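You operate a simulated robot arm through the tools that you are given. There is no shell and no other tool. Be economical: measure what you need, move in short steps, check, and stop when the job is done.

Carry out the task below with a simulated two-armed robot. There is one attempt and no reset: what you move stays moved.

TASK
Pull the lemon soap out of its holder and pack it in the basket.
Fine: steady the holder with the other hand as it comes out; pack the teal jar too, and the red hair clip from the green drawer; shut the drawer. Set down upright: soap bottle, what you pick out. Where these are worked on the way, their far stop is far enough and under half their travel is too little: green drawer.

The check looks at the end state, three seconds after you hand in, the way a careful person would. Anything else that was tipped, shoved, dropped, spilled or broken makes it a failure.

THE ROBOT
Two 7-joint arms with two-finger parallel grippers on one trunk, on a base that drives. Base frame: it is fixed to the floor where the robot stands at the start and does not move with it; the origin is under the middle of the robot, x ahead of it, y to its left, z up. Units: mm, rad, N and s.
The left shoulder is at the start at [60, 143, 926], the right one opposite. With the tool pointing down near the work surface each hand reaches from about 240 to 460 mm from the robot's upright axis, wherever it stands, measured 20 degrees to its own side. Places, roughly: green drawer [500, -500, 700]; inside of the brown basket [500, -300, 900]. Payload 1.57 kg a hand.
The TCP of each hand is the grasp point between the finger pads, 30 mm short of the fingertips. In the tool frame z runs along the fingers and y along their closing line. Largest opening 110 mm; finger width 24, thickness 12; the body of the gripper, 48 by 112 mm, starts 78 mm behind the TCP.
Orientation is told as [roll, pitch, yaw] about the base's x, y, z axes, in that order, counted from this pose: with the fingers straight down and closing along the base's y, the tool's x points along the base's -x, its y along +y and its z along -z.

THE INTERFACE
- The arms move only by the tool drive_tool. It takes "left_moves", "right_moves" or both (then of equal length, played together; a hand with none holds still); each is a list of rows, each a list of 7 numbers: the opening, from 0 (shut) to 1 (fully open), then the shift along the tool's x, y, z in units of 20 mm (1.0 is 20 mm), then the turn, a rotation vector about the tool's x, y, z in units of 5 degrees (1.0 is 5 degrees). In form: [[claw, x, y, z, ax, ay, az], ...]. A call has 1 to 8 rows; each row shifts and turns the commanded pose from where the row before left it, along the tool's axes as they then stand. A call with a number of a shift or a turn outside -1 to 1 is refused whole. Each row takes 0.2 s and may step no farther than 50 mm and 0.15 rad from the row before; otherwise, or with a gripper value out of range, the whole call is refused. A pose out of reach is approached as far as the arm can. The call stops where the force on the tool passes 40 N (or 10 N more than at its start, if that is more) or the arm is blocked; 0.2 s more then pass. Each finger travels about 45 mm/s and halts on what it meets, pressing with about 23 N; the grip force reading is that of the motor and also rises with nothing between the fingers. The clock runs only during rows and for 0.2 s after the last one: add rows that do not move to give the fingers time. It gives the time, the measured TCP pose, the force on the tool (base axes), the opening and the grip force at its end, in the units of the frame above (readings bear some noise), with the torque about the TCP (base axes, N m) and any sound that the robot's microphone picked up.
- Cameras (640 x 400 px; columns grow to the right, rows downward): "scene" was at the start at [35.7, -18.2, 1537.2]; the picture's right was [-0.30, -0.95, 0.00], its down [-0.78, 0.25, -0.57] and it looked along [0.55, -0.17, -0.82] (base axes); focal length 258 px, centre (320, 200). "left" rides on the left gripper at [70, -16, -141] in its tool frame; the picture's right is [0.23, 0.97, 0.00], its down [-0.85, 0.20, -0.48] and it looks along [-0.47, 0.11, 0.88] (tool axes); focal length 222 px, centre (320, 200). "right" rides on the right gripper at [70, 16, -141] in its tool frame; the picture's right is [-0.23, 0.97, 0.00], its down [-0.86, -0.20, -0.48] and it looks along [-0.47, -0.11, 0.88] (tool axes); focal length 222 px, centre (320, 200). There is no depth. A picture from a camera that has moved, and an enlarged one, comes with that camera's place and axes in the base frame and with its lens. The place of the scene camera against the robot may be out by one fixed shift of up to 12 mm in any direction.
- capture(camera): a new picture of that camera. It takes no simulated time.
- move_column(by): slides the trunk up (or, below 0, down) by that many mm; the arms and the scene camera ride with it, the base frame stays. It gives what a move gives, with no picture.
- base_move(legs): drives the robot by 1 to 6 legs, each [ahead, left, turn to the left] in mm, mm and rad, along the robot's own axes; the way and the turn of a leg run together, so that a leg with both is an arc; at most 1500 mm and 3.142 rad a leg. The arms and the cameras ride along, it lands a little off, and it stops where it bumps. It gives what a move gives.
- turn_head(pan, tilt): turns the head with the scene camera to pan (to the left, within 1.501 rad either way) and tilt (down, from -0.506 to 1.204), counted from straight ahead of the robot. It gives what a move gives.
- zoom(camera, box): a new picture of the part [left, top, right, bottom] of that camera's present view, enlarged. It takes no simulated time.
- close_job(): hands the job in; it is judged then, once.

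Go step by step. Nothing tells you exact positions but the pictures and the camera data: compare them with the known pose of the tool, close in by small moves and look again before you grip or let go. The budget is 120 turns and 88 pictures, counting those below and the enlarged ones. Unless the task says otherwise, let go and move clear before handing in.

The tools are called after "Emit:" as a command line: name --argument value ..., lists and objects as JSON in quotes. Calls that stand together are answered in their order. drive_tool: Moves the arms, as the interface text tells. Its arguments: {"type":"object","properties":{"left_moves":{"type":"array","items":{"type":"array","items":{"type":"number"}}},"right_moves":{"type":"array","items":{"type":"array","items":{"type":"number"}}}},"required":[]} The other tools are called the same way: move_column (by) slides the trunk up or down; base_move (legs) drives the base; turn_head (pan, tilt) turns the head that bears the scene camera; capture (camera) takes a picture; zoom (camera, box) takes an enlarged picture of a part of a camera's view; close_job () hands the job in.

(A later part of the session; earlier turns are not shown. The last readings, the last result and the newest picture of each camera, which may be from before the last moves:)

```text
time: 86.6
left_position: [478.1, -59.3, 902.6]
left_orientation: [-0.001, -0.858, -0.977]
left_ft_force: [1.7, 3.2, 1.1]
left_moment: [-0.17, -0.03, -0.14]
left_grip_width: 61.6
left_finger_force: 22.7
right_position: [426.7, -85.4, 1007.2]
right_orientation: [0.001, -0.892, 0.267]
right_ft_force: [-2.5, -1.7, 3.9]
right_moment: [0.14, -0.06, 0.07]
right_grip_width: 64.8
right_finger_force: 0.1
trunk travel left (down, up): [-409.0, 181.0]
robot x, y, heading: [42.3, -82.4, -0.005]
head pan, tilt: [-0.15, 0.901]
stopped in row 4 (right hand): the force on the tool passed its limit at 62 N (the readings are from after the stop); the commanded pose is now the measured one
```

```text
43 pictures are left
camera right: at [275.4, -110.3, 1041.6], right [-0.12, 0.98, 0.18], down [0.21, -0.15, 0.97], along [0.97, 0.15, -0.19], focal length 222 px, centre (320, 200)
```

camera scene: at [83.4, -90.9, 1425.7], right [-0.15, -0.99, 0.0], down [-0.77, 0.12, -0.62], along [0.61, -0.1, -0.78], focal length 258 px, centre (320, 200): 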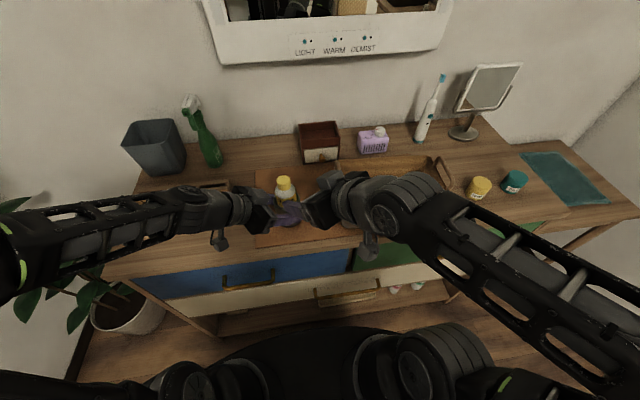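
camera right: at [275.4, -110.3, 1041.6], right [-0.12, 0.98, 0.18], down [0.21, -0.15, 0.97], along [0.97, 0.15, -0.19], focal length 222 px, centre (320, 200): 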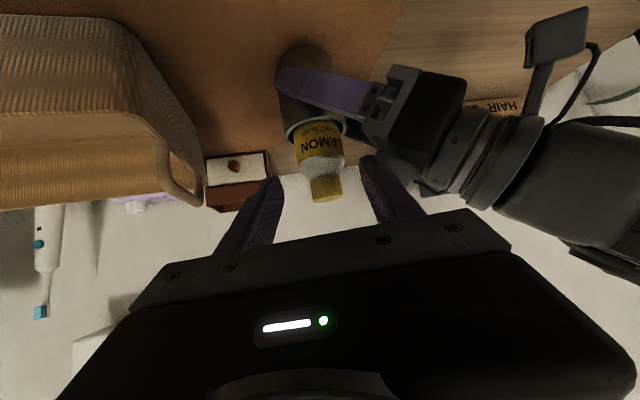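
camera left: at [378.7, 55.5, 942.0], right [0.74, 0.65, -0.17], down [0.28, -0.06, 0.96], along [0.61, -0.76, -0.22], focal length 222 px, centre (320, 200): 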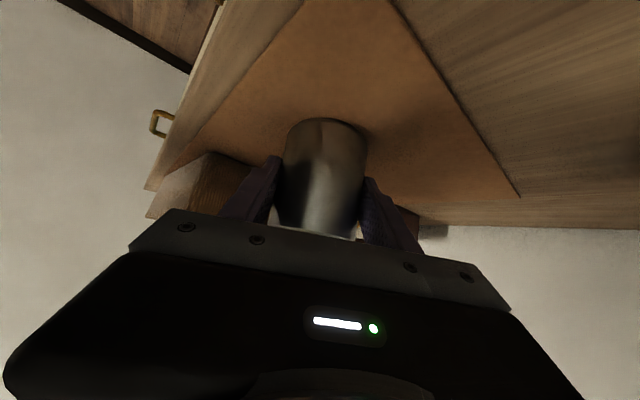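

The left gripper has a raised block on its upper side, and that is what the finger hits. I'll back the right off, put the holder back, then flatten the left hand to about a 63° tilt for clearance before gripping the holder again.

Emit:
drive_tool --right_moves '[[0.6, 0, 0, -1, 0, 0, 0], [0.6, 0, 0, -1, 0, 0, 0], [0.6, 0, 0, -1, 0, 0, 0], [0.6, 0, 0, -0.5, 0, 0, 0], [0.6, 0, 0, 0, -0.773, 0, -0.634], [0.6, 0, 0, 0, -0.773, 0, -0.634], [0.6, 0, 0, 0, -0.773, 0, -0.634], [0.6, 0, 0, 0, -0.773, 0, -0.634]]' --left_moves '[[0, 0, 0, 0, 0, 0, 0], [0, 0, 0, 0, 0, 0, 0], [0, 0, 0, 0, 0, 0, 0], [0, -0.03, -0.16, 0.04, 0, 0, 0], [0, -0.03, -0.16, 0.04, 0, 0, 0], [0, 0, 0, 0, 0, 0, 0], [0, 0, 0, 0, 0, 0, 0], [0, 0, 0, 0, 0, 0, 0]]'

Emit:
drive_tool --left_moves '[[1, 0, 0, 0, 0, 0, 0], [1, 0, 0, 0, 0, 0, 0], [1, 0, 0, 0, 0, 0, 0], [1, 0, 0, 0, 0, -0.9, 0], [1, 0, 0, 0, 0, -0.9, 0], [1, 0, 0, 0, 0, -0.9, 0], [1, 0, 0, 0, 0, 0, 0]]'

Emit:
capture --camera "left"

Emit:
capture --camera "right"

```text
time: 88.4
left_position: [474.4, -64.8, 901.8]
left_orientation: [-0.003, -0.857, -0.976]
left_ft_force: [4.3, 2.3, 10.6]
left_moment: [0.08, -0.36, 0.08]
left_grip_width: 61.4
left_finger_force: 23.0
right_position: [376.0, -99.8, 1050.9]
right_orientation: [-0.004, -0.892, 0.62]
right_ft_force: [-0.2, -0.1, -1.0]
right_moment: [0.0, 0.01, 0.01]
right_grip_width: 65.8
right_finger_force: 0.0
trunk travel left (down, up): [-409.0, 181.0]
robot x, y, heading: [42.2, -86.7, -0.008]
head pan, tilt: [-0.15, 0.901]
```

```text
time: 90.0
left_position: [474.9, -64.3, 900.7]
left_orientation: [-0.004, -1.093, -0.973]
left_ft_force: [-0.2, -0.2, -0.3]
left_moment: [-0.01, -0.03, 0.0]
left_grip_width: 110.0
left_finger_force: 0.1
right_position: [375.7, -100.0, 1050.5]
right_orientation: [-0.002, -0.89, 0.618]
right_ft_force: [0.5, -0.8, 0.6]
right_moment: [-0.01, 0.03, -0.03]
right_grip_width: 66.0
right_finger_force: 0.0
trunk travel left (down, up): [-409.0, 181.0]
robot x, y, heading: [41.4, -81.0, -0.002]
head pan, tilt: [-0.15, 0.901]
```

```text
42 pictures are left
camera left: at [374.2, 57.4, 904.5], right [0.75, 0.63, -0.2], down [0.15, 0.14, 0.98], along [0.65, -0.76, 0.01], focal length 222 px, centre (320, 200)
```

left: 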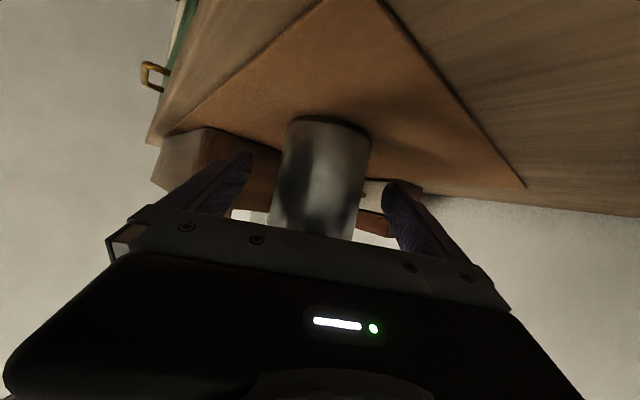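

```text
41 pictures are left
camera right: at [240.8, -175.5, 1085.4], right [-0.45, 0.88, 0.17], down [0.25, -0.07, 0.97], along [0.86, 0.47, -0.19], focal length 222 px, centre (320, 200)
```

right: 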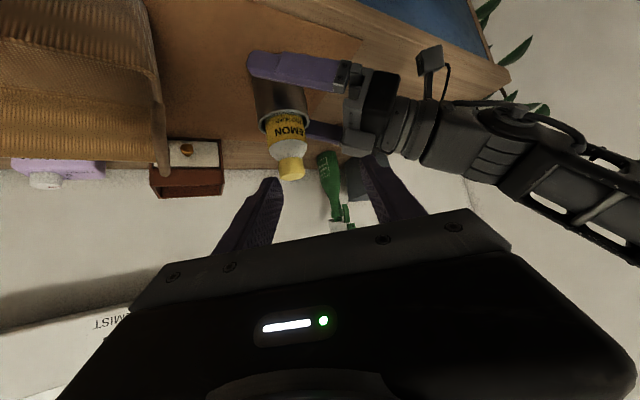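

Emit:
drive_tool --left_moves '[[0, 0, 0, 0, 0, 0, 0], [0, 0, 0, 0, 0, 0, 0], [0, 0, 0, 0, 0, 0, 0], [0, 0, 0, 0, 0, 0, 0], [0, 0, 0, 0, 0, 0, 0], [0, 0, 0, 0, 0, 0, 0], [0, 0, 0, 0, 0, 0, 0]]' --right_moves '[[0.6, 0.23, -1, 0, 0, 0, 0], [0.6, 0.23, -1, 0, 0, 0, 0], [0.6, 0, 0, 0, 0, 0, 0], [0.6, 0, 0, 1, 0, 0, 0], [0.6, 0, 0, 1, 0, 0, 0], [0.6, 0, 0, 1, 0, 0, 0], [0.6, 0, 0, 0.75, 0, 0, 0]]'

Emit:
capture --camera "right"

```text
time: 91.6
left_position: [473.5, -62.6, 901.0]
left_orientation: [-0.003, -1.092, -0.977]
left_ft_force: [0.8, -0.2, -1.0]
left_moment: [0.0, -0.1, -0.03]
left_grip_width: 61.5
left_finger_force: 22.7
right_position: [441.8, -102.3, 996.2]
right_orientation: [-0.003, -0.89, 0.617]
right_ft_force: [0.7, -0.1, 0.2]
right_moment: [-0.02, 0.0, 0.01]
right_grip_width: 66.1
right_finger_force: 0.1
trunk travel left (down, up): [-409.0, 181.0]
robot x, y, heading: [40.5, -84.5, -0.004]
head pan, tilt: [-0.15, 0.901]
```

```text
40 pictures are left
camera right: at [307.7, -178.2, 1030.7], right [-0.45, 0.88, 0.18], down [0.25, -0.07, 0.97], along [0.86, 0.47, -0.19], focal length 222 px, centre (320, 200)
```

right: 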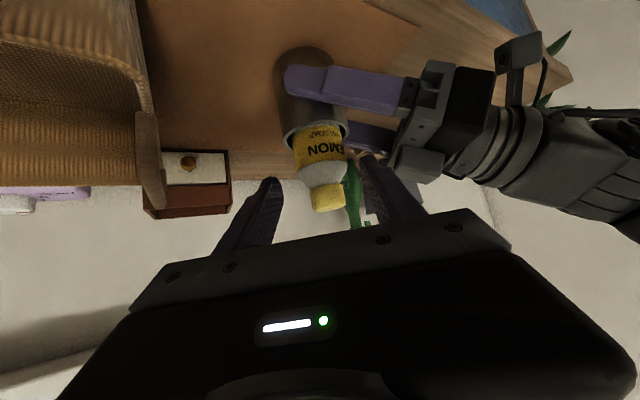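

Lined up with nothing touching. Final 60 mm in.

Emit:
drive_tool --right_moves '[[0.6, 0, 0, 0.75, 0, 0, 0], [0.6, 0, 0, 0.75, 0, 0, 0], [0.6, 0, 0, 0.75, 0, 0, 0], [0.6, 0, 0, 0.7, 0, 0, 0], [0.6, 0, 0, 0, 0, 0, 0]]' --left_moves '[[0, 0, 0, 0, 0, 0, 0], [0, 0, 0, 0, 0, 0, 0], [0, 0, 0, 0, 0, 0, 0], [0, 0, 0, 0, 0, 0, 0], [0, 0, 0, 0, 0, 0, 0]]'

Emit:
capture --camera "right"

```text
time: 92.8
left_position: [473.6, -64.4, 901.2]
left_orientation: [-0.005, -1.092, -0.974]
left_ft_force: [-0.2, -0.8, 0.9]
left_moment: [0.03, -0.06, 0.01]
left_grip_width: 61.7
left_finger_force: 22.6
right_position: [478.3, -76.5, 958.9]
right_orientation: [0.0, -0.89, 0.617]
right_ft_force: [-0.8, -0.6, 0.3]
right_moment: [0.0, 0.02, 0.0]
right_grip_width: 65.8
right_finger_force: 0.0
trunk travel left (down, up): [-409.0, 181.0]
robot x, y, heading: [40.7, -83.8, -0.004]
head pan, tilt: [-0.15, 0.901]
```

```text
39 pictures are left
camera right: at [344.4, -152.0, 993.7], right [-0.45, 0.88, 0.18], down [0.25, -0.07, 0.97], along [0.86, 0.48, -0.19], focal length 222 px, centre (320, 200)
```

right: 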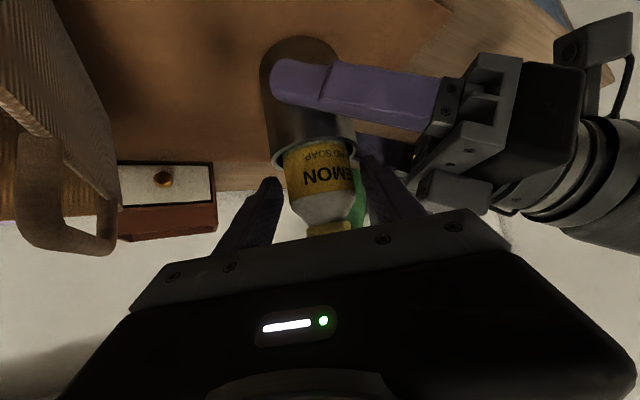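

The bottle is between the right fingers. Now I grip it and start lifting straight up while the left holds the holder.

Emit:
drive_tool --right_moves '[[0, 0, 0, 0, 0, 0, 0], [0, 0, 0, 0, 0, 0, 0], [0, 0, 0, 0, 0, 0, 0], [0, -0.2, 0, -0.16, 0, 0, 0], [0, -0.4, 0, -0.32, 0, 0, 0], [0, -0.4, 0, -0.32, 0, 0, 0]]' --left_moves '[[0, 0, 0, 0, 0, 0, 0], [0, 0, 0, 0, 0, 0, 0], [0, 0, 0, 0, 0, 0, 0], [0, 0, 0, 0, 0, 0, 0], [0, 0, 0, 0, 0, 0, 0], [0, 0, 0, 0, 0, 0, 0]]'

Emit:
drive_tool --right_moves '[[0, -0.4, 0, -0.32, 0, 0, 0], [0, -0.4, 0, -0.32, 0, 0, 0], [0, -0.4, 0, -0.32, 0, 0, 0], [0, -0.4, 0, -0.32, 0, 0, 0], [0, -0.4, 0, -0.32, 0, 0, 0], [0, -0.4, 0, -0.32, 0, 0, 0]]' --left_moves '[[0, 0, 0, 0, 0, 0, 0], [0, 0, 0, 0, 0, 0, 0], [0, 0, 0, 0, 0, 0, 0], [0, 0, 0, 0, 0, 0, 0], [0, 0, 0, 0, 0, 0, 0], [0, 0, 0, 0, 0, 0, 0]]'

Emit:
capture --camera "right"

```text
time: 94.2
left_position: [473.9, -63.7, 900.5]
left_orientation: [-0.003, -1.091, -0.975]
left_ft_force: [0.6, 0.1, 2.4]
left_moment: [0.02, -0.1, 0.0]
left_grip_width: 61.5
left_finger_force: 22.9
right_position: [478.6, -75.5, 984.3]
right_orientation: [-0.002, -0.888, 0.618]
right_ft_force: [0.1, -0.8, -2.4]
right_moment: [-0.02, 0.0, -0.01]
right_grip_width: 47.3
right_finger_force: 23.4
trunk travel left (down, up): [-409.0, 181.0]
robot x, y, heading: [40.1, -83.7, -0.002]
head pan, tilt: [-0.15, 0.901]
```

```text
time: 95.6
left_position: [474.7, -64.1, 899.2]
left_orientation: [-0.006, -1.09, -0.974]
left_ft_force: [0.8, 0.1, 2.7]
left_moment: [0.06, -0.13, 0.0]
left_grip_width: 61.6
left_finger_force: 23.1
right_position: [480.0, -75.0, 1045.4]
right_orientation: [-0.005, -0.888, 0.618]
right_ft_force: [1.2, -0.3, -3.1]
right_moment: [0.0, -0.04, -0.02]
right_grip_width: 47.1
right_finger_force: 23.0
trunk travel left (down, up): [-409.0, 181.0]
robot x, y, heading: [35.4, -84.1, -0.002]
head pan, tilt: [-0.15, 0.901]
```

```text
38 pictures are left
camera right: at [344.7, -150.8, 1080.9], right [-0.45, 0.88, 0.17], down [0.25, -0.06, 0.97], along [0.86, 0.47, -0.19], focal length 222 px, centre (320, 200)
```

right: 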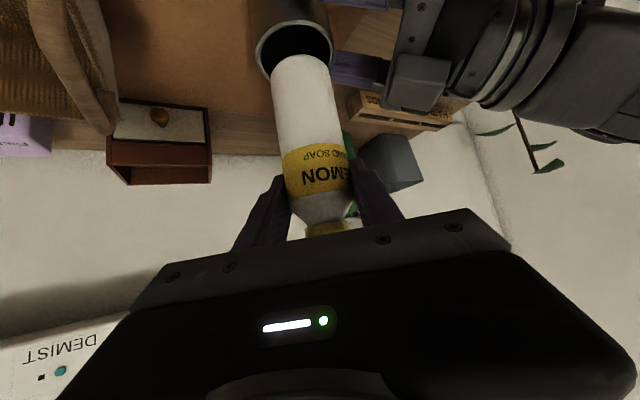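

The bottle is just out: its bottom is at z≈941, so 104 mm below the grasp point. I'll lift a bit more, then open the left hand.

Emit:
drive_tool --right_moves '[[0, -0.6, 0, -0.48, 0, 0, 0], [0, -0.6, 0, -0.48, 0, 0, 0], [0, -0.4, 0, -0.32, 0, 0, 0], [0, 0, 0, 0, 0, 0, 0]]' --left_moves '[[0, 0, 0, 0, 0, 0, 0], [0, 0, 0, 0, 0, 0, 0], [0, 0, 0, 0, 0, 0, 0], [0, 0, 0, 0, 0, 0, 0]]'

Emit:
capture --camera "right"

Emit:
capture --camera "scene"

```text
time: 96.6
left_position: [474.3, -63.8, 901.3]
left_orientation: [-0.006, -1.092, -0.975]
left_ft_force: [0.5, 0.2, 3.4]
left_moment: [0.05, -0.12, 0.0]
left_grip_width: 61.6
left_finger_force: 22.7
right_position: [479.4, -73.6, 1087.8]
right_orientation: [-0.003, -0.89, 0.619]
right_ft_force: [-0.5, -0.9, -2.3]
right_moment: [0.02, -0.01, 0.03]
right_grip_width: 46.9
right_finger_force: 22.7
trunk travel left (down, up): [-409.0, 181.0]
robot x, y, heading: [43.7, -82.6, -0.003]
head pan, tilt: [-0.15, 0.901]
```

```text
37 pictures are left
camera right: at [345.1, -150.4, 1122.1], right [-0.45, 0.88, 0.17], down [0.25, -0.07, 0.97], along [0.86, 0.47, -0.19], focal length 222 px, centre (320, 200)
```

right: 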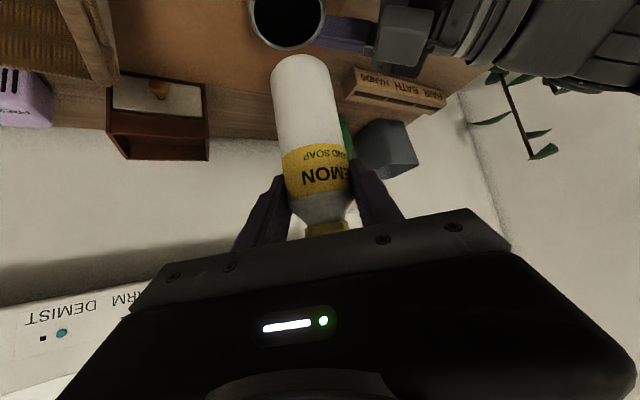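

```text
36 pictures are left
camera scene: at [83.5, -91.0, 1425.7], right [-0.15, -0.99, 0.0], down [-0.77, 0.12, -0.62], along [0.61, -0.1, -0.78], focal length 258 px, centre (320, 200)
```

scene: 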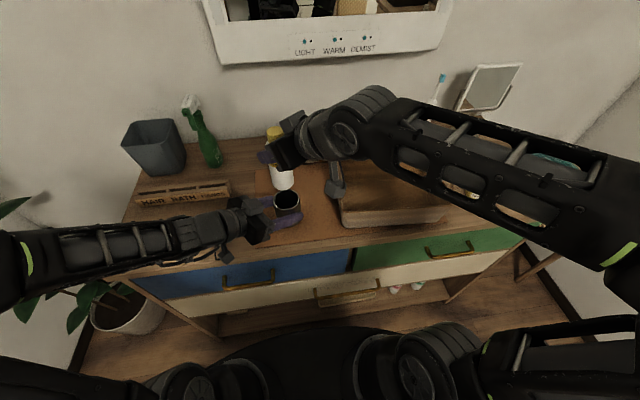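

The bottle is clear of the holder. I'll open the left hand and back it straight out with the base.

Emit:
drive_tool --left_moves '[[1, 0, 0, 0, 0, 0, 0], [1, 0, 0, 0, 0, 0, 0], [1, 0, 0, 0, 0, 0, 0], [1, 0, 0, 0, 0, 0, 0]]' --right_moves '[[0, 0, 0, 0, 0, 0, 0], [0, 0, 0, 0, 0, 0, 0], [0, 0, 0, 0, 0, 0, 0], [0, 0, 0, 0, 0, 0, 0]]'

Emit:
base_move --legs '[[-56, 83, 0]]'

Emit:
move_column --by 60

Emit:
capture --camera "scene"

```text
time: 97.6
left_position: [473.4, -63.6, 901.1]
left_orientation: [-0.005, -1.09, -0.974]
left_ft_force: [0.5, -0.3, 0.3]
left_moment: [0.01, 0.05, -0.02]
left_grip_width: 110.0
left_finger_force: 0.0
right_position: [479.5, -74.1, 1087.3]
right_orientation: [-0.003, -0.891, 0.617]
right_ft_force: [0.2, 1.2, -1.8]
right_moment: [-0.03, -0.03, 0.02]
right_grip_width: 46.7
right_finger_force: 22.8
trunk travel left (down, up): [-409.0, 181.0]
robot x, y, heading: [42.4, -77.6, -0.002]
head pan, tilt: [-0.15, 0.901]
```

```text
time: 98.7
left_position: [419.3, 20.2, 902.3]
left_orientation: [-0.006, -1.093, -0.973]
left_ft_force: [0.2, -0.1, 0.0]
left_moment: [0.0, 0.0, -0.02]
left_grip_width: 110.0
left_finger_force: 0.0
right_position: [423.9, 7.8, 1086.4]
right_orientation: [-0.004, -0.89, 0.62]
right_ft_force: [-0.1, 0.2, -2.2]
right_moment: [-0.04, -0.04, -0.03]
right_grip_width: 47.1
right_finger_force: 22.8
trunk travel left (down, up): [-409.0, 181.0]
robot x, y, heading: [-13.1, 1.5, -0.006]
head pan, tilt: [-0.15, 0.901]
```

```text
time: 99.7
left_position: [418.5, 19.6, 961.4]
left_orientation: [-0.005, -1.092, -0.974]
left_ft_force: [0.5, -0.2, 0.2]
left_moment: [-0.02, 0.01, -0.01]
left_grip_width: 110.0
left_finger_force: 0.1
right_position: [424.3, 9.3, 1147.6]
right_orientation: [-0.003, -0.89, 0.62]
right_ft_force: [-0.2, -0.9, -1.9]
right_moment: [-0.02, 0.01, 0.03]
right_grip_width: 46.7
right_finger_force: 22.6
trunk travel left (down, up): [-469.0, 121.0]
robot x, y, heading: [-10.7, -1.0, -0.004]
head pan, tilt: [-0.15, 0.901]
```

```text
35 pictures are left
camera scene: at [28.3, -8.1, 1485.7], right [-0.15, -0.99, 0.0], down [-0.77, 0.12, -0.62], along [0.61, -0.09, -0.78], focal length 258 px, centre (320, 200)
```

scene: 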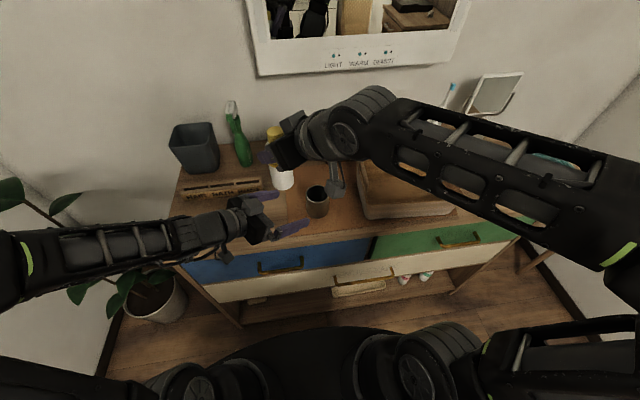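

The bottle is out and the left hand is free. Corrected for the scene camera's offset, the basket spans about x 405–565 and y −210…−470, with its rim near 928. I'll retract the left hand, shift the right to its own side and drive toward the basket.

Emit:
drive_tool --left_moves '[[1, 0, -0.41, -0.82, 0, 0, 0], [1, 0, -0.41, -0.82, 0, 0, 0], [1, 0, -0.41, -0.82, 0, 0, 0], [1, 0, -0.41, -0.82, 0, 0, 0], [1, 0, -0.41, -0.82, 0, 0, 0], [1, 0, -0.41, -0.82, 0, 0, 0], [1, 0, -0.41, -0.82, 0, 0, 0], [1, 0, -0.41, -0.82, 0, 0, 0]]' --right_moves '[[0, 0.3, -0.89, -0.375, 0, 0, 0], [0, 0.3, -0.89, -0.375, 0, 0, 0], [0, 0.3, -0.89, -0.375, 0, 0, 0], [0, 0.3, -0.89, -0.375, 0, 0, 0], [0, 0, 0, 0, 0, 0, 0], [0, 0, 0, 0, 0, 0, 0], [0, 0, 0, 0, 0, 0, 0], [0, 0, 0, 0, 0, 0, 0]]'

Emit:
base_move --legs '[[0, -200, 0]]'

Emit:
capture --camera "right"

```text
time: 101.5
left_position: [366.3, 89.9, 1050.5]
left_orientation: [-0.007, -1.09, -0.971]
left_ft_force: [-0.2, 0.2, -0.6]
left_moment: [0.0, -0.01, 0.0]
left_grip_width: 109.9
left_finger_force: 0.1
left hand out of reach, approached as far as the arm can: row 1, 2, 3, 4, 5, 6, 7, 8
right_position: [433.3, -72.8, 1147.0]
right_orientation: [-0.004, -0.89, 0.619]
right_ft_force: [-0.3, -0.4, -2.1]
right_moment: [-0.01, 0.0, 0.01]
right_grip_width: 47.0
right_finger_force: 22.5
trunk travel left (down, up): [-469.0, 121.0]
robot x, y, heading: [-13.4, -1.4, -0.001]
head pan, tilt: [-0.15, 0.901]
```

```text
time: 103.1
left_position: [366.5, -113.0, 1050.2]
left_orientation: [-0.006, -1.09, -0.974]
left_ft_force: [0.1, -0.4, -0.5]
left_moment: [0.02, -0.02, 0.01]
left_grip_width: 110.3
left_finger_force: 0.2
right_position: [434.1, -273.0, 1147.9]
right_orientation: [-0.002, -0.89, 0.618]
right_ft_force: [-0.6, 0.7, -2.1]
right_moment: [0.06, -0.05, 0.01]
right_grip_width: 47.0
right_finger_force: 22.4
trunk travel left (down, up): [-469.0, 121.0]
robot x, y, heading: [-12.3, -200.6, -0.001]
head pan, tilt: [-0.15, 0.901]
```

```text
34 pictures are left
camera right: at [298.8, -349.1, 1181.9], right [-0.45, 0.88, 0.18], down [0.25, -0.07, 0.97], along [0.86, 0.48, -0.19], focal length 222 px, centre (320, 200)
```

right: 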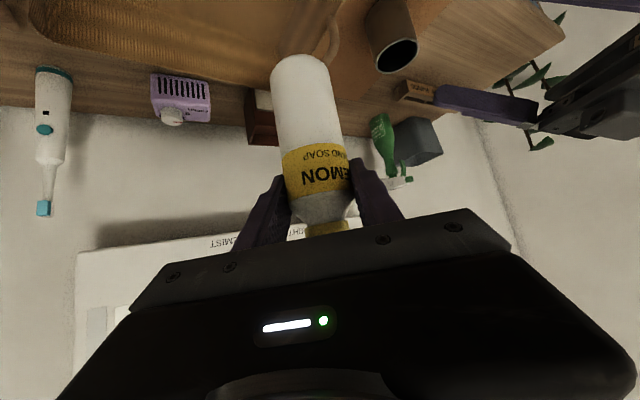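

Emit:
base_move --legs '[[56, -14, 0]]'

Emit:
drive_tool --right_moves '[[0, 0.777, 0, 0.629, 0, 0, 0], [0, 0.777, 0, 0.629, 0, 0, 0], [0, 0.777, 0, 0.629, 0, 0, 0], [0, 0.777, 0, 0.629, 0, 0, 0]]'

Emit:
turn_head --pan -0.15 --tilt 0.9

Emit:
capture --camera "right"

Emit:
capture --camera "scene"

```text
time: 104.1
left_position: [423.1, -125.7, 1051.3]
left_orientation: [-0.008, -1.09, -0.973]
left_ft_force: [1.0, 0.1, 0.0]
left_moment: [-0.03, 0.03, -0.05]
left_grip_width: 110.1
left_finger_force: 0.0
right_position: [489.9, -286.2, 1145.5]
right_orientation: [-0.002, -0.888, 0.619]
right_ft_force: [-0.1, -0.2, -2.3]
right_moment: [0.04, 0.05, 0.01]
right_grip_width: 46.4
right_finger_force: 23.6
trunk travel left (down, up): [-469.0, 121.0]
robot x, y, heading: [44.7, -214.3, -0.003]
head pan, tilt: [-0.15, 0.901]
```

```text
time: 105.1
left_position: [420.6, -124.0, 1051.4]
left_orientation: [-0.007, -1.09, -0.974]
left_ft_force: [0.5, -0.3, -0.2]
left_moment: [-0.04, 0.01, -0.03]
left_grip_width: 109.9
left_finger_force: 0.1
right_position: [488.7, -286.4, 1065.6]
right_orientation: [-0.004, -0.89, 0.62]
right_ft_force: [-1.1, -0.1, -2.7]
right_moment: [-0.03, 0.0, 0.02]
right_grip_width: 46.9
right_finger_force: 23.1
trunk travel left (down, up): [-469.0, 121.0]
robot x, y, heading: [44.2, -215.5, -0.003]
head pan, tilt: [-0.15, 0.901]
```

```text
time: 105.7
left_position: [422.1, -125.2, 1050.9]
left_orientation: [-0.006, -1.089, -0.973]
left_ft_force: [-0.1, -0.2, 0.1]
left_moment: [0.02, 0.01, 0.0]
left_grip_width: 110.1
left_finger_force: 0.0
right_position: [489.0, -286.5, 1068.7]
right_orientation: [-0.001, -0.889, 0.62]
right_ft_force: [0.7, -0.4, -2.3]
right_moment: [0.01, -0.01, -0.03]
right_grip_width: 46.9
right_finger_force: 23.2
trunk travel left (down, up): [-469.0, 121.0]
robot x, y, heading: [41.7, -213.8, -0.004]
head pan, tilt: [-0.15, 0.901]
```

```text
33 pictures are left
camera right: at [354.1, -362.2, 1101.9], right [-0.45, 0.88, 0.17], down [0.25, -0.06, 0.97], along [0.86, 0.48, -0.19], focal length 222 px, centre (320, 200)
```

right: 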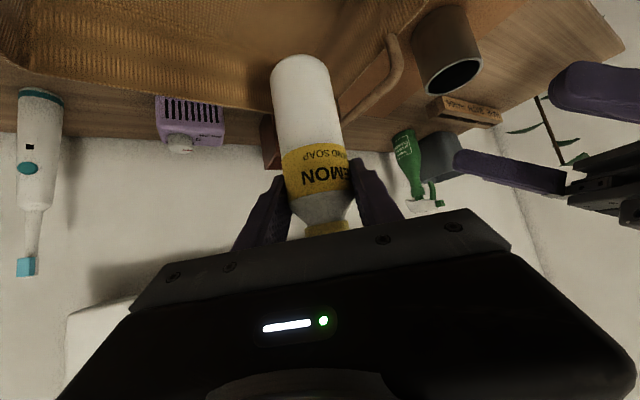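

```text
32 pictures are left
camera scene: at [83.1, -222.4, 1485.7], right [-0.15, -0.99, 0.0], down [-0.77, 0.12, -0.62], along [0.61, -0.09, -0.78], focal length 258 px, centre (320, 200)
```

scene: 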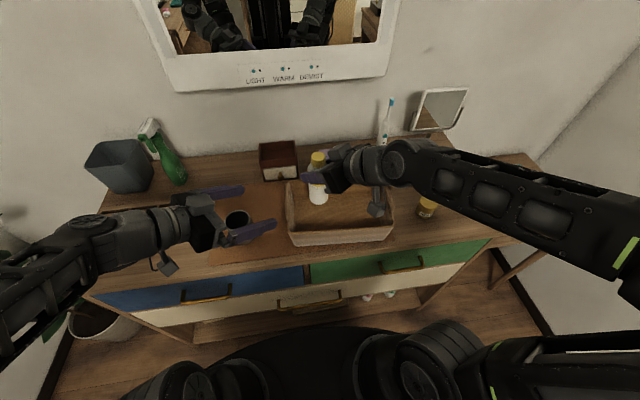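

The bottle hangs inside the basket with margin to its left wall. I'll lower it, slowly at the end, and watch the force.

Emit:
drive_tool --right_moves '[[0, 0.777, 0, 0.629, 0, 0, 0], [0, 0.777, 0, 0.629, 0, 0, 0], [0, 0.777, 0, 0.629, 0, 0, 0], [0, 0.6, 0, 0.48, 0, 0, 0], [0, 0.15, 0, 0.12, 0, 0, 0], [0, 0, 0, 0, 0, 0, 0]]'

Emit:
capture --camera "right"

```text
time: 107.1
left_position: [421.2, -125.5, 1050.6]
left_orientation: [-0.008, -1.089, -0.974]
left_ft_force: [-0.2, -0.8, -0.9]
left_moment: [0.02, -0.02, 0.02]
left_grip_width: 110.0
left_finger_force: 0.0
right_position: [489.7, -287.6, 988.4]
right_orientation: [-0.003, -0.891, 0.618]
right_ft_force: [-0.7, -0.3, -2.3]
right_moment: [-0.01, 0.01, 0.03]
right_grip_width: 46.7
right_finger_force: 23.7
trunk travel left (down, up): [-469.0, 121.0]
robot x, y, heading: [39.9, -216.1, 0.003]
head pan, tilt: [-0.15, 0.901]
```

```text
31 pictures are left
camera right: at [354.5, -362.8, 1022.9], right [-0.45, 0.88, 0.17], down [0.25, -0.06, 0.97], along [0.86, 0.48, -0.19], focal length 222 px, centre (320, 200)
```

right: 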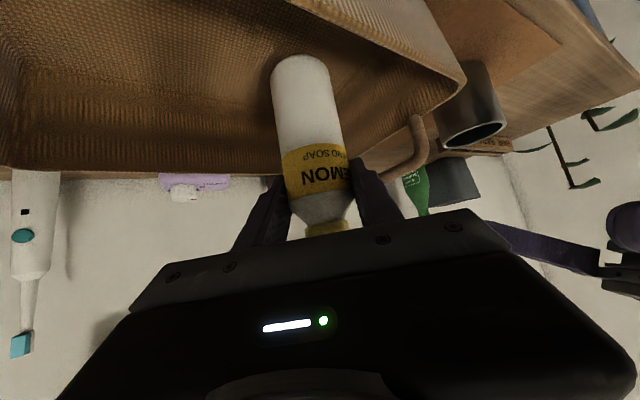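

Emit:
drive_tool --right_moves '[[0, 0.155, 0, 0.126, 0, 0, 0], [0, 0.155, 0, 0.126, 0, 0, 0], [0, 0.155, 0, 0.126, 0, 0, 0]]'

Emit:
drive_tool --right_moves '[[0, 0.117, 0, 0.094, 0, 0, 0], [0, 0, 0, 0, 0, 0, 0]]'

```text
time: 107.9
left_position: [422.3, -126.7, 1050.8]
left_orientation: [-0.007, -1.088, -0.973]
left_ft_force: [-0.5, 0.2, 0.5]
left_moment: [-0.03, 0.0, 0.04]
left_grip_width: 110.0
left_finger_force: 0.1
right_position: [488.9, -287.6, 977.3]
right_orientation: [-0.002, -0.891, 0.62]
right_ft_force: [-0.3, 0.0, -2.4]
right_moment: [0.01, 0.01, 0.03]
right_grip_width: 46.9
right_finger_force: 23.0
trunk travel left (down, up): [-469.0, 121.0]
robot x, y, heading: [42.1, -216.2, -0.001]
head pan, tilt: [-0.15, 0.901]
```

```text
time: 108.5
left_position: [421.8, -125.1, 1051.6]
left_orientation: [-0.008, -1.091, -0.974]
left_ft_force: [0.6, 0.1, 0.4]
left_moment: [0.0, 0.01, 0.0]
left_grip_width: 110.0
left_finger_force: 0.0
right_position: [489.6, -287.7, 973.8]
right_orientation: [-0.004, -0.892, 0.621]
right_ft_force: [0.4, -0.1, -2.2]
right_moment: [0.01, 0.03, 0.02]
right_grip_width: 47.3
right_finger_force: 23.6
trunk travel left (down, up): [-469.0, 121.0]
robot x, y, heading: [40.9, -214.0, -0.004]
head pan, tilt: [-0.15, 0.901]
```

Emit:
drive_tool --right_moves '[[0, 0.078, 0, 0.063, 0, 0, 0], [0, 0.078, 0, 0.063, 0, 0, 0]]'

Emit:
drive_tool --right_moves '[[0, 0.078, 0, 0.063, 0, 0, 0], [0, 0.078, 0, 0.063, 0, 0, 0]]'

Emit:
capture --camera "right"

```text
time: 109.1
left_position: [421.1, -124.8, 1050.5]
left_orientation: [-0.007, -1.089, -0.975]
left_ft_force: [0.3, -0.2, 0.8]
left_moment: [0.0, 0.01, 0.0]
left_grip_width: 110.3
left_finger_force: 0.1
right_position: [489.3, -286.6, 968.4]
right_orientation: [-0.001, -0.89, 0.617]
right_ft_force: [0.5, 0.0, -1.2]
right_moment: [-0.03, 0.02, 0.01]
right_grip_width: 46.8
right_finger_force: 23.4
trunk travel left (down, up): [-469.0, 121.0]
robot x, y, heading: [44.4, -215.9, -0.002]
head pan, tilt: [-0.15, 0.901]
```

```text
time: 109.7
left_position: [421.5, -125.7, 1050.1]
left_orientation: [-0.009, -1.089, -0.974]
left_ft_force: [0.2, -0.3, 0.5]
left_moment: [-0.02, 0.0, 0.02]
left_grip_width: 110.3
left_finger_force: 0.1
right_position: [488.9, -286.2, 963.8]
right_orientation: [-0.003, -0.889, 0.621]
right_ft_force: [0.9, 0.5, -2.4]
right_moment: [-0.01, -0.05, 0.03]
right_grip_width: 47.2
right_finger_force: 22.9
trunk travel left (down, up): [-469.0, 121.0]
robot x, y, heading: [41.4, -214.0, -0.001]
head pan, tilt: [-0.15, 0.901]
```

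```text
30 pictures are left
camera right: at [355.0, -362.3, 999.6], right [-0.45, 0.88, 0.17], down [0.25, -0.06, 0.97], along [0.86, 0.48, -0.19], focal length 222 px, centre (320, 200)
```

right: 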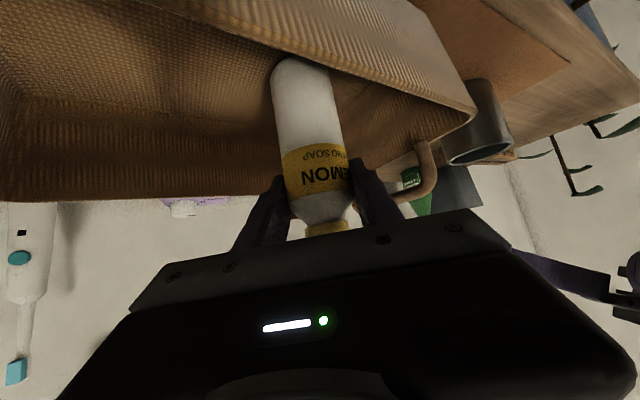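

Emit:
drive_tool --right_moves '[[0, 0.078, 0, 0.063, 0, 0, 0], [0, 0.078, 0, 0.063, 0, 0, 0]]'

Emit:
drive_tool --right_moves '[[0, 0.078, 0, 0.063, 0, 0, 0], [0, 0.039, 0, 0.031, 0, 0, 0]]'

```text
time: 110.3
left_position: [421.9, -125.1, 1051.0]
left_orientation: [-0.007, -1.089, -0.975]
left_ft_force: [0.1, -0.3, -0.1]
left_moment: [-0.03, 0.02, 0.0]
left_grip_width: 110.1
left_finger_force: 0.1
right_position: [489.6, -286.7, 961.8]
right_orientation: [-0.002, -0.886, 0.62]
right_ft_force: [-0.5, 0.0, -2.0]
right_moment: [0.0, -0.01, 0.04]
right_grip_width: 46.7
right_finger_force: 23.0
trunk travel left (down, up): [-469.0, 121.0]
robot x, y, heading: [42.9, -215.5, -0.002]
head pan, tilt: [-0.15, 0.901]
```

```text
time: 110.9
left_position: [421.6, -125.1, 1050.8]
left_orientation: [-0.007, -1.091, -0.975]
left_ft_force: [-0.2, 0.1, 0.0]
left_moment: [-0.01, 0.01, 0.0]
left_grip_width: 109.7
left_finger_force: 0.1
right_position: [491.9, -285.8, 959.5]
right_orientation: [-0.002, -0.887, 0.619]
right_ft_force: [-0.7, -0.1, -2.5]
right_moment: [0.02, -0.02, 0.02]
right_grip_width: 46.9
right_finger_force: 23.1
right hand out of reach, approached as far as the arm can: row 2
trunk travel left (down, up): [-469.0, 121.0]
robot x, y, heading: [38.4, -212.4, -0.005]
head pan, tilt: [-0.15, 0.901]
```

The right arm is at its low limit, so I'll use the trunk for the last few millimetres.

Emit:
move_column --by -3

Emit:
move_column --by -3

Emit:
capture --camera "right"

```text
time: 111.4
left_position: [420.8, -125.0, 1048.1]
left_orientation: [-0.006, -1.092, -0.974]
left_ft_force: [0.2, -0.1, 0.7]
left_moment: [0.0, 0.01, 0.01]
left_grip_width: 109.8
left_finger_force: 0.2
right_position: [491.8, -286.4, 958.1]
right_orientation: [-0.003, -0.89, 0.619]
right_ft_force: [-2.1, -1.3, 7.4]
right_moment: [0.08, 0.01, 0.02]
right_grip_width: 46.7
right_finger_force: 23.2
trunk travel left (down, up): [-466.0, 124.0]
robot x, y, heading: [37.4, -217.1, -0.004]
head pan, tilt: [-0.15, 0.901]
```

```text
time: 111.9
left_position: [419.8, -125.9, 1046.1]
left_orientation: [-0.005, -1.091, -0.974]
left_ft_force: [0.2, -0.4, -1.2]
left_moment: [0.0, -0.03, -0.01]
left_grip_width: 109.9
left_finger_force: 0.1
right_position: [491.9, -286.4, 956.1]
right_orientation: [-0.005, -0.896, 0.621]
right_ft_force: [1.3, 0.2, 18.7]
right_moment: [0.14, -0.1, -0.17]
right_grip_width: 47.1
right_finger_force: 22.7
trunk travel left (down, up): [-463.0, 127.0]
robot x, y, heading: [42.7, -214.7, -0.003]
head pan, tilt: [-0.15, 0.901]
```

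```text
29 pictures are left
camera right: at [357.2, -362.2, 989.8], right [-0.45, 0.88, 0.17], down [0.25, -0.07, 0.97], along [0.86, 0.48, -0.19], focal length 222 px, centre (320, 200)
```

right: 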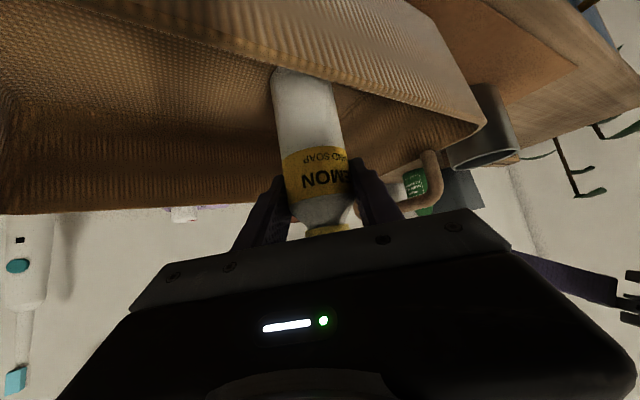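

The bottle stands on the basket floor. I'll ease up, open part-way, back straight off, and look.

Emit:
move_column --by 2

Emit:
drive_tool --right_moves '[[0.62, 0, 0, 0, 0, 0, 0], [0.62, 0, 0, 0, 0, 0, 0], [0.62, 0, 0, 0, 0, 0, 0], [0.62, 0, 0, -0.5, 0, 0, 0], [0.62, 0, 0, -1, 0, 0, 0], [0.62, 0, 0, -1, 0, 0, 0], [0.62, 0, 0, -1, 0, 0, 0]]'

Emit:
capture --camera "right"

```text
time: 112.4
left_position: [422.0, -125.5, 1047.1]
left_orientation: [-0.006, -1.09, -0.973]
left_ft_force: [0.1, -0.3, 0.1]
left_moment: [0.0, -0.05, -0.01]
left_grip_width: 109.9
left_finger_force: 0.1
right_position: [491.5, -286.5, 956.5]
right_orientation: [-0.004, -0.889, 0.619]
right_ft_force: [4.8, 0.3, 11.8]
right_moment: [0.19, -0.46, -0.05]
right_grip_width: 46.9
right_finger_force: 23.4
trunk travel left (down, up): [-465.0, 125.0]
robot x, y, heading: [41.7, -216.3, -0.001]
head pan, tilt: [-0.15, 0.901]
```

```text
time: 114.0
left_position: [420.4, -125.2, 1047.3]
left_orientation: [-0.005, -1.091, -0.975]
left_ft_force: [0.2, -0.4, -0.1]
left_moment: [-0.05, 0.03, 0.02]
left_grip_width: 109.8
left_finger_force: 0.1
right_position: [462.1, -319.4, 1007.6]
right_orientation: [0.0, -0.886, 0.621]
right_ft_force: [0.1, 0.5, 0.3]
right_moment: [-0.02, 0.0, 0.02]
right_grip_width: 68.3
right_finger_force: 0.1
right hand out of reach, approached as far as the arm can: row 4, 5, 6, 7
trunk travel left (down, up): [-465.0, 125.0]
robot x, y, heading: [39.9, -216.2, -0.003]
head pan, tilt: [-0.15, 0.901]
```

```text
28 pictures are left
camera right: at [328.1, -394.8, 1044.0], right [-0.45, 0.88, 0.18], down [0.25, -0.06, 0.97], along [0.86, 0.48, -0.19], focal length 222 px, centre (320, 200)
```

right: 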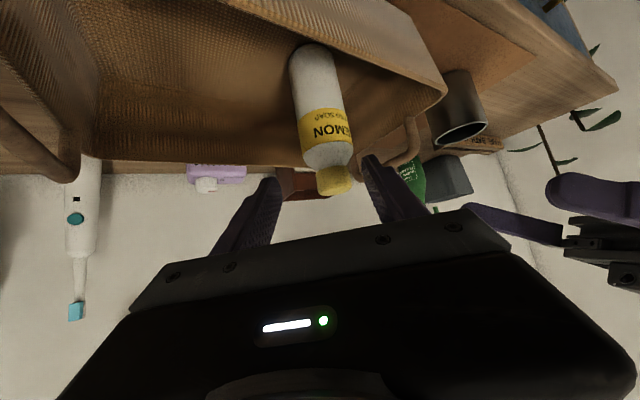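

The lemon bottle stands upright in the basket. Next is the teal jar, which after correction is at about (465,-707). I'll raise up, turn the right hand back to vertical and drive right.

Emit:
move_column --by 120

Emit:
drive_tool --right_moves '[[1, 0, 0, 0, 0, 1, 0], [1, 0, 0, 0, 0, 1, 0], [1, 0, 0, 0, 0, 1, 0], [1, 0, 0, 0, 0, 1, 0], [1, 0, 0, 0, 0, 1, 0], [1, 0, 0, 0, 0, 1, 0], [1, 0, 0, 0, 0, 1, 0], [1, 0, 0, 0, 0, 1, 0]]'

Emit:
drive_tool --right_moves '[[1, 0, 0, 0, 0, 1, 0], [1, 0, 0, 0, 0, 1, 1], [1, 0, 0, 0, 0, 0.2, 1], [1, 0, 0, 0, 0, 0, 1], [1, 0, 0, 0, 0, 0, 1], [1, 0, 0, 0, 0, 0, 1], [1, 0, 0, 0, 0, 0, 1], [1, 0, 0, 0, 0, 0, 1]]'

Emit:
base_move --legs '[[0, -330, 0]]'

```text
time: 115.5
left_position: [421.9, -125.5, 1166.7]
left_orientation: [-0.006, -1.09, -0.974]
left_ft_force: [-0.5, -0.3, -0.5]
left_moment: [-0.01, 0.01, 0.01]
left_grip_width: 110.0
left_finger_force: 0.1
right_position: [463.3, -318.7, 1128.0]
right_orientation: [0.0, -0.887, 0.62]
right_ft_force: [-0.1, 0.1, -0.4]
right_moment: [0.01, 0.02, 0.01]
right_grip_width: 68.0
right_finger_force: 0.1
trunk travel left (down, up): [-585.0, 5.0]
robot x, y, heading: [44.9, -215.0, -0.002]
head pan, tilt: [-0.15, 0.901]
```

```text
time: 117.3
left_position: [421.7, -125.6, 1167.0]
left_orientation: [-0.005, -1.09, -0.972]
left_ft_force: [0.1, -0.3, 0.6]
left_moment: [0.01, -0.02, -0.02]
left_grip_width: 109.8
left_finger_force: 0.0
right_position: [463.7, -317.3, 1128.3]
right_orientation: [-0.001, -0.188, 0.618]
right_ft_force: [0.9, -0.7, 0.1]
right_moment: [-0.03, 0.01, 0.01]
right_grip_width: 110.1
right_finger_force: 0.0
trunk travel left (down, up): [-585.0, 5.0]
robot x, y, heading: [40.2, -213.8, 0.002]
head pan, tilt: [-0.15, 0.901]
```

```text
time: 119.1
left_position: [422.1, -125.5, 1167.8]
left_orientation: [-0.008, -1.09, -0.973]
left_ft_force: [0.7, 0.7, -0.8]
left_moment: [0.01, -0.01, 0.03]
left_grip_width: 110.0
left_finger_force: 0.0
right_position: [463.6, -318.4, 1129.6]
right_orientation: [0.003, 0.007, 0.008]
right_ft_force: [-0.3, -0.3, -0.1]
right_moment: [0.03, -0.03, 0.02]
right_grip_width: 109.9
right_finger_force: 0.1
trunk travel left (down, up): [-585.0, 5.0]
robot x, y, heading: [39.7, -219.1, -0.005]
head pan, tilt: [-0.15, 0.901]
```

```text
time: 121.3
left_position: [419.8, -457.3, 1167.5]
left_orientation: [-0.005, -1.089, -0.974]
left_ft_force: [-0.6, -1.1, 0.0]
left_moment: [0.02, -0.01, 0.02]
left_grip_width: 109.8
left_finger_force: 0.1
right_position: [463.0, -649.4, 1128.6]
right_orientation: [0.004, 0.007, 0.008]
right_ft_force: [-0.4, 0.2, 1.1]
right_moment: [0.01, -0.01, -0.01]
right_grip_width: 110.0
right_finger_force: 0.1
trunk travel left (down, up): [-585.0, 5.0]
robot x, y, heading: [39.2, -546.9, 0.001]
head pan, tilt: [-0.15, 0.901]
```

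Emit:
drive_tool --right_moves '[[1, 0, -1, 0, 0, 0, 0], [1, 0, -1, 0.5, 0, 0, 0], [1, 0, -0.9, 1, 0, 0, 0], [1, 0, 0, 1, 0, 0, 0], [1, 0, 0, 1, 0, 0, 0]]'

Emit:
capture --camera "right"

Emit:
capture --camera "scene"

```text
time: 122.5
left_position: [420.6, -456.3, 1167.3]
left_orientation: [-0.004, -1.087, -0.974]
left_ft_force: [-0.6, 0.9, 0.3]
left_moment: [0.02, 0.0, -0.02]
left_grip_width: 109.6
left_finger_force: 0.1
right_position: [462.4, -705.7, 1058.1]
right_orientation: [0.005, 0.007, 0.008]
right_ft_force: [0.4, -0.1, 0.3]
right_moment: [0.0, -0.03, 0.0]
right_grip_width: 109.9
right_finger_force: 0.0
trunk travel left (down, up): [-585.0, 5.0]
robot x, y, heading: [36.9, -547.3, -0.006]
head pan, tilt: [-0.15, 0.901]
```

```text
27 pictures are left
camera right: at [393.7, -692.0, 1200.1], right [0.22, 0.98, 0.0], down [0.86, -0.19, 0.47], along [0.46, -0.1, -0.88], focal length 222 px, centre (320, 200)
```

right: 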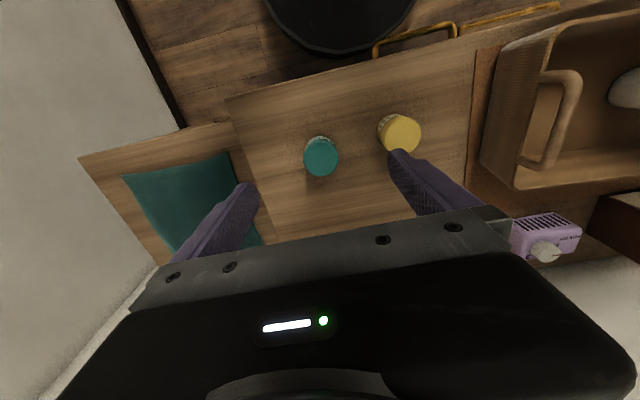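

```text
26 pictures are left
camera scene: at [82.2, -553.0, 1601.7], right [-0.15, -0.99, 0.0], down [-0.77, 0.12, -0.62], along [0.61, -0.09, -0.78], focal length 258 px, centre (320, 200)
```

scene: 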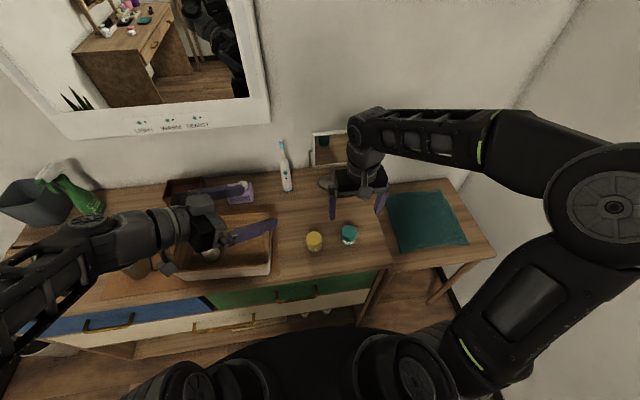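

The right camera puts the teal jar at about (483,-711), 47 mm wide and 42 mm tall, with the yellow jar 111 mm to its left. I'll centre above it and lower partway.

Emit:
base_move --legs '[[14, 0, 0]]'

Emit:
move_column --by -60

Emit:
drive_tool --right_moves '[[1, -0.4, -0.28, 0.5, 0, 0, 0], [1, 0, 0, 1, 0, 0, 0], [1, 0, 0, 0.8, 0, 0, 0]]'

Emit:
capture --camera "right"

```text
time: 123.3
left_position: [435.4, -455.1, 1166.6]
left_orientation: [-0.008, -1.09, -0.971]
left_ft_force: [0.2, -0.4, -1.1]
left_moment: [0.02, 0.01, -0.04]
left_grip_width: 110.0
left_finger_force: 0.0
right_position: [476.8, -707.1, 1057.2]
right_orientation: [0.002, 0.008, 0.009]
right_ft_force: [-0.5, 0.2, 1.0]
right_moment: [0.01, 0.0, 0.02]
right_grip_width: 109.6
right_finger_force: 0.1
trunk travel left (down, up): [-585.0, 5.0]
robot x, y, heading: [54.8, -545.8, -0.001]
head pan, tilt: [-0.15, 0.901]
```

```text
time: 124.3
left_position: [433.8, -455.3, 1106.6]
left_orientation: [-0.006, -1.09, -0.974]
left_ft_force: [0.0, -0.5, 0.3]
left_moment: [0.02, 0.0, -0.02]
left_grip_width: 110.1
left_finger_force: 0.1
right_position: [476.0, -707.4, 998.5]
right_orientation: [0.002, 0.007, 0.008]
right_ft_force: [0.1, -0.3, 0.0]
right_moment: [0.0, -0.03, -0.01]
right_grip_width: 109.9
right_finger_force: 0.2
trunk travel left (down, up): [-525.0, 65.0]
robot x, y, heading: [56.2, -546.3, -0.007]
head pan, tilt: [-0.15, 0.901]
```

```text
time: 125.1
left_position: [434.6, -456.1, 1107.5]
left_orientation: [-0.005, -1.09, -0.972]
left_ft_force: [-1.5, -0.1, -0.6]
left_moment: [0.0, 0.0, 0.02]
left_grip_width: 109.9
left_finger_force: 0.0
right_position: [483.4, -712.7, 952.7]
right_orientation: [0.004, 0.006, 0.007]
right_ft_force: [-0.7, 0.1, -0.1]
right_moment: [-0.01, -0.02, 0.05]
right_grip_width: 110.2
right_finger_force: 0.0
trunk travel left (down, up): [-525.0, 65.0]
robot x, y, heading: [58.4, -545.5, -0.0]
head pan, tilt: [-0.15, 0.901]
```

```text
25 pictures are left
camera right: at [415.5, -697.0, 1094.2], right [0.22, 0.98, 0.0], down [0.86, -0.19, 0.47], along [0.46, -0.1, -0.88], focal length 222 px, centre (320, 200)
```

right: 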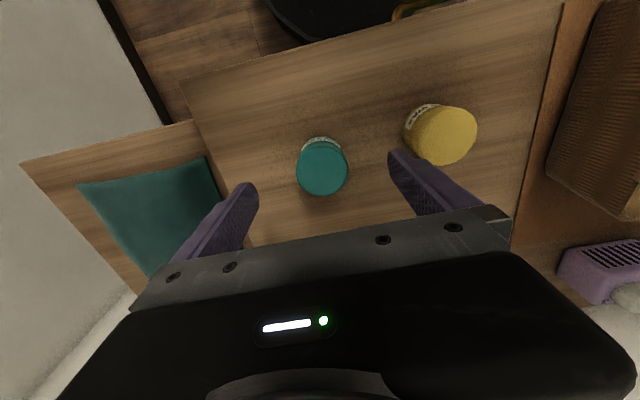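

The jar is centred. I'll narrow the opening to 0.8 so the finger clears the yellow jar, then descend.

Emit:
drive_tool --right_moves '[[0.8, 0, 0.12, 0, 0, 0, 0], [0.8, 0, 0, 0, 0, 0, 0], [0.8, 0, 0, 0.8, 0, 0, 0], [0.8, 0, 0, 0.8, 0, 0, 0], [0.8, 0, 0, 0.8, 0, 0, 0], [0.8, 0, 0, 0.4, 0, 0, 0], [0.8, 0, 0, 0, 0, 0, 0]]'

Emit:
capture --camera "right"

```text
time: 126.7
left_position: [432.8, -454.6, 1107.1]
left_orientation: [-0.006, -1.09, -0.977]
left_ft_force: [-0.3, -0.6, 0.7]
left_moment: [0.02, 0.02, -0.03]
left_grip_width: 110.0
left_finger_force: 0.1
right_position: [483.6, -710.0, 897.2]
right_orientation: [0.0, 0.009, 0.009]
right_ft_force: [-0.4, 0.1, 0.0]
right_moment: [0.0, -0.04, 0.02]
right_grip_width: 87.8
right_finger_force: 0.0
trunk travel left (down, up): [-525.0, 65.0]
robot x, y, heading: [56.1, -545.1, 0.001]
head pan, tilt: [-0.15, 0.901]
```

```text
24 pictures are left
camera right: at [415.0, -694.3, 1038.5], right [0.22, 0.98, 0.0], down [0.86, -0.19, 0.47], along [0.46, -0.1, -0.88], focal length 222 px, centre (320, 200)
```

right: 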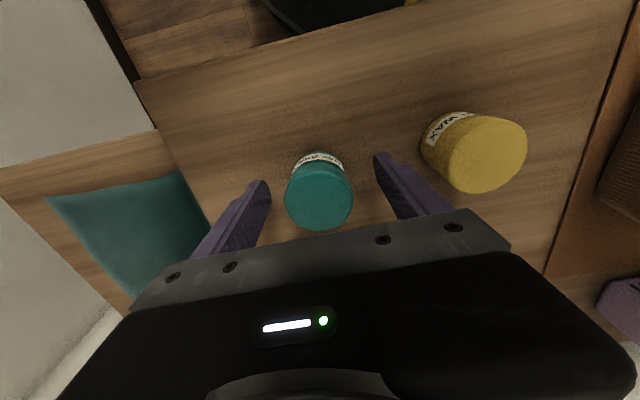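

Fingers straddle the teal jar cleanly. I'll grip and lift.

Emit:
drive_tool --right_moves '[[0, 0, 0, 0, 0, 0, 0], [0, 0, 0, 0, 0, 0, 0], [0, 0, 0, 0, 0, 0, 0], [0, 0, 0, 0, 0, 0, 0], [0, 0, 0, -0.5, 0, 0, 0], [0, 0, 0, -1, 0, 0, 0], [0, 0, 0, -1, 0, 0, 0], [0, 0, 0, -1, 0, 0, 0]]'

Emit:
move_column --by 60

Emit:
base_move --legs '[[0, 305, 0]]'

Emit:
capture --camera "right"

Emit:
capture --camera "scene"

```text
time: 128.5
left_position: [434.8, -456.1, 1107.8]
left_orientation: [-0.003, -1.093, -0.973]
left_ft_force: [0.3, -0.1, 0.2]
left_moment: [-0.01, 0.01, 0.01]
left_grip_width: 110.3
left_finger_force: 0.0
right_position: [484.3, -708.5, 968.2]
right_orientation: [0.002, 0.009, 0.009]
right_ft_force: [-0.3, 0.6, -2.4]
right_moment: [-0.02, -0.02, -0.03]
right_grip_width: 48.4
right_finger_force: 23.0
trunk travel left (down, up): [-525.0, 65.0]
robot x, y, heading: [55.5, -548.6, -0.003]
head pan, tilt: [-0.15, 0.901]
```

```text
time: 129.5
left_position: [434.4, -454.3, 1167.3]
left_orientation: [-0.007, -1.09, -0.972]
left_ft_force: [0.3, 0.6, 0.9]
left_moment: [0.03, 0.0, 0.05]
left_grip_width: 109.9
left_finger_force: 0.1
right_position: [484.5, -708.5, 1027.4]
right_orientation: [0.001, 0.006, 0.008]
right_ft_force: [0.4, 1.0, -1.5]
right_moment: [0.0, 0.02, -0.03]
right_grip_width: 48.7
right_finger_force: 23.2
trunk travel left (down, up): [-585.0, 5.0]
robot x, y, heading: [54.3, -541.9, -0.002]
head pan, tilt: [-0.15, 0.901]
```

```text
time: 131.5
left_position: [435.8, -153.6, 1166.2]
left_orientation: [-0.007, -1.089, -0.972]
left_ft_force: [1.1, 0.2, -0.2]
left_moment: [0.0, 0.0, -0.03]
left_grip_width: 110.2
left_finger_force: 0.0
right_position: [484.6, -407.8, 1027.2]
right_orientation: [0.003, 0.006, 0.01]
right_ft_force: [0.0, 0.0, -2.0]
right_moment: [-0.03, 0.01, 0.04]
right_grip_width: 48.5
right_finger_force: 22.7
trunk travel left (down, up): [-585.0, 5.0]
robot x, y, heading: [56.7, -247.5, -0.005]
head pan, tilt: [-0.15, 0.901]
```

```text
23 pictures are left
camera right: at [416.2, -392.1, 1168.7], right [0.22, 0.98, 0.0], down [0.86, -0.19, 0.47], along [0.46, -0.1, -0.88], focal length 222 px, centre (320, 200)
```

right: 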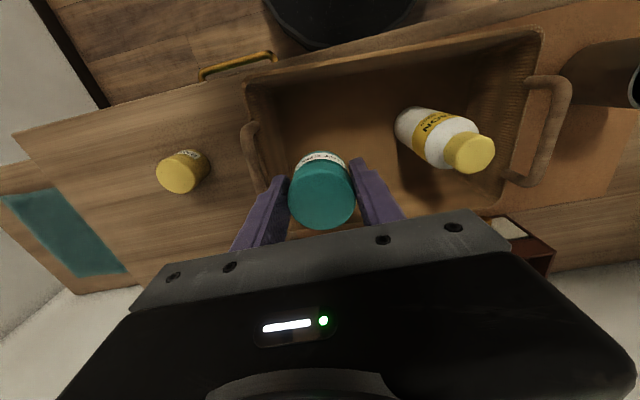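

```text
22 pictures are left
camera scene: at [97.2, -250.1, 1601.7], right [-0.15, -0.99, 0.0], down [-0.77, 0.12, -0.62], along [0.61, -0.1, -0.78], focal length 258 px, centre (320, 200)
```

scene: 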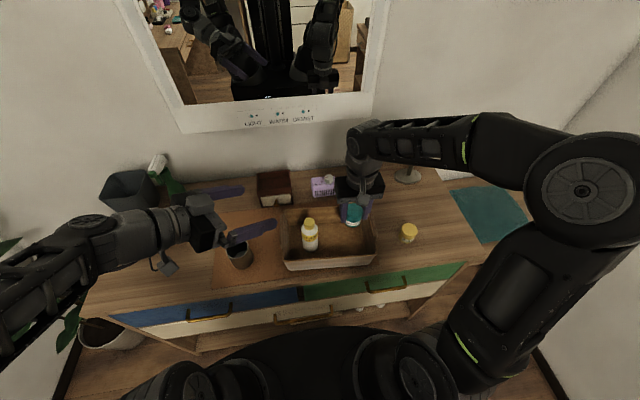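

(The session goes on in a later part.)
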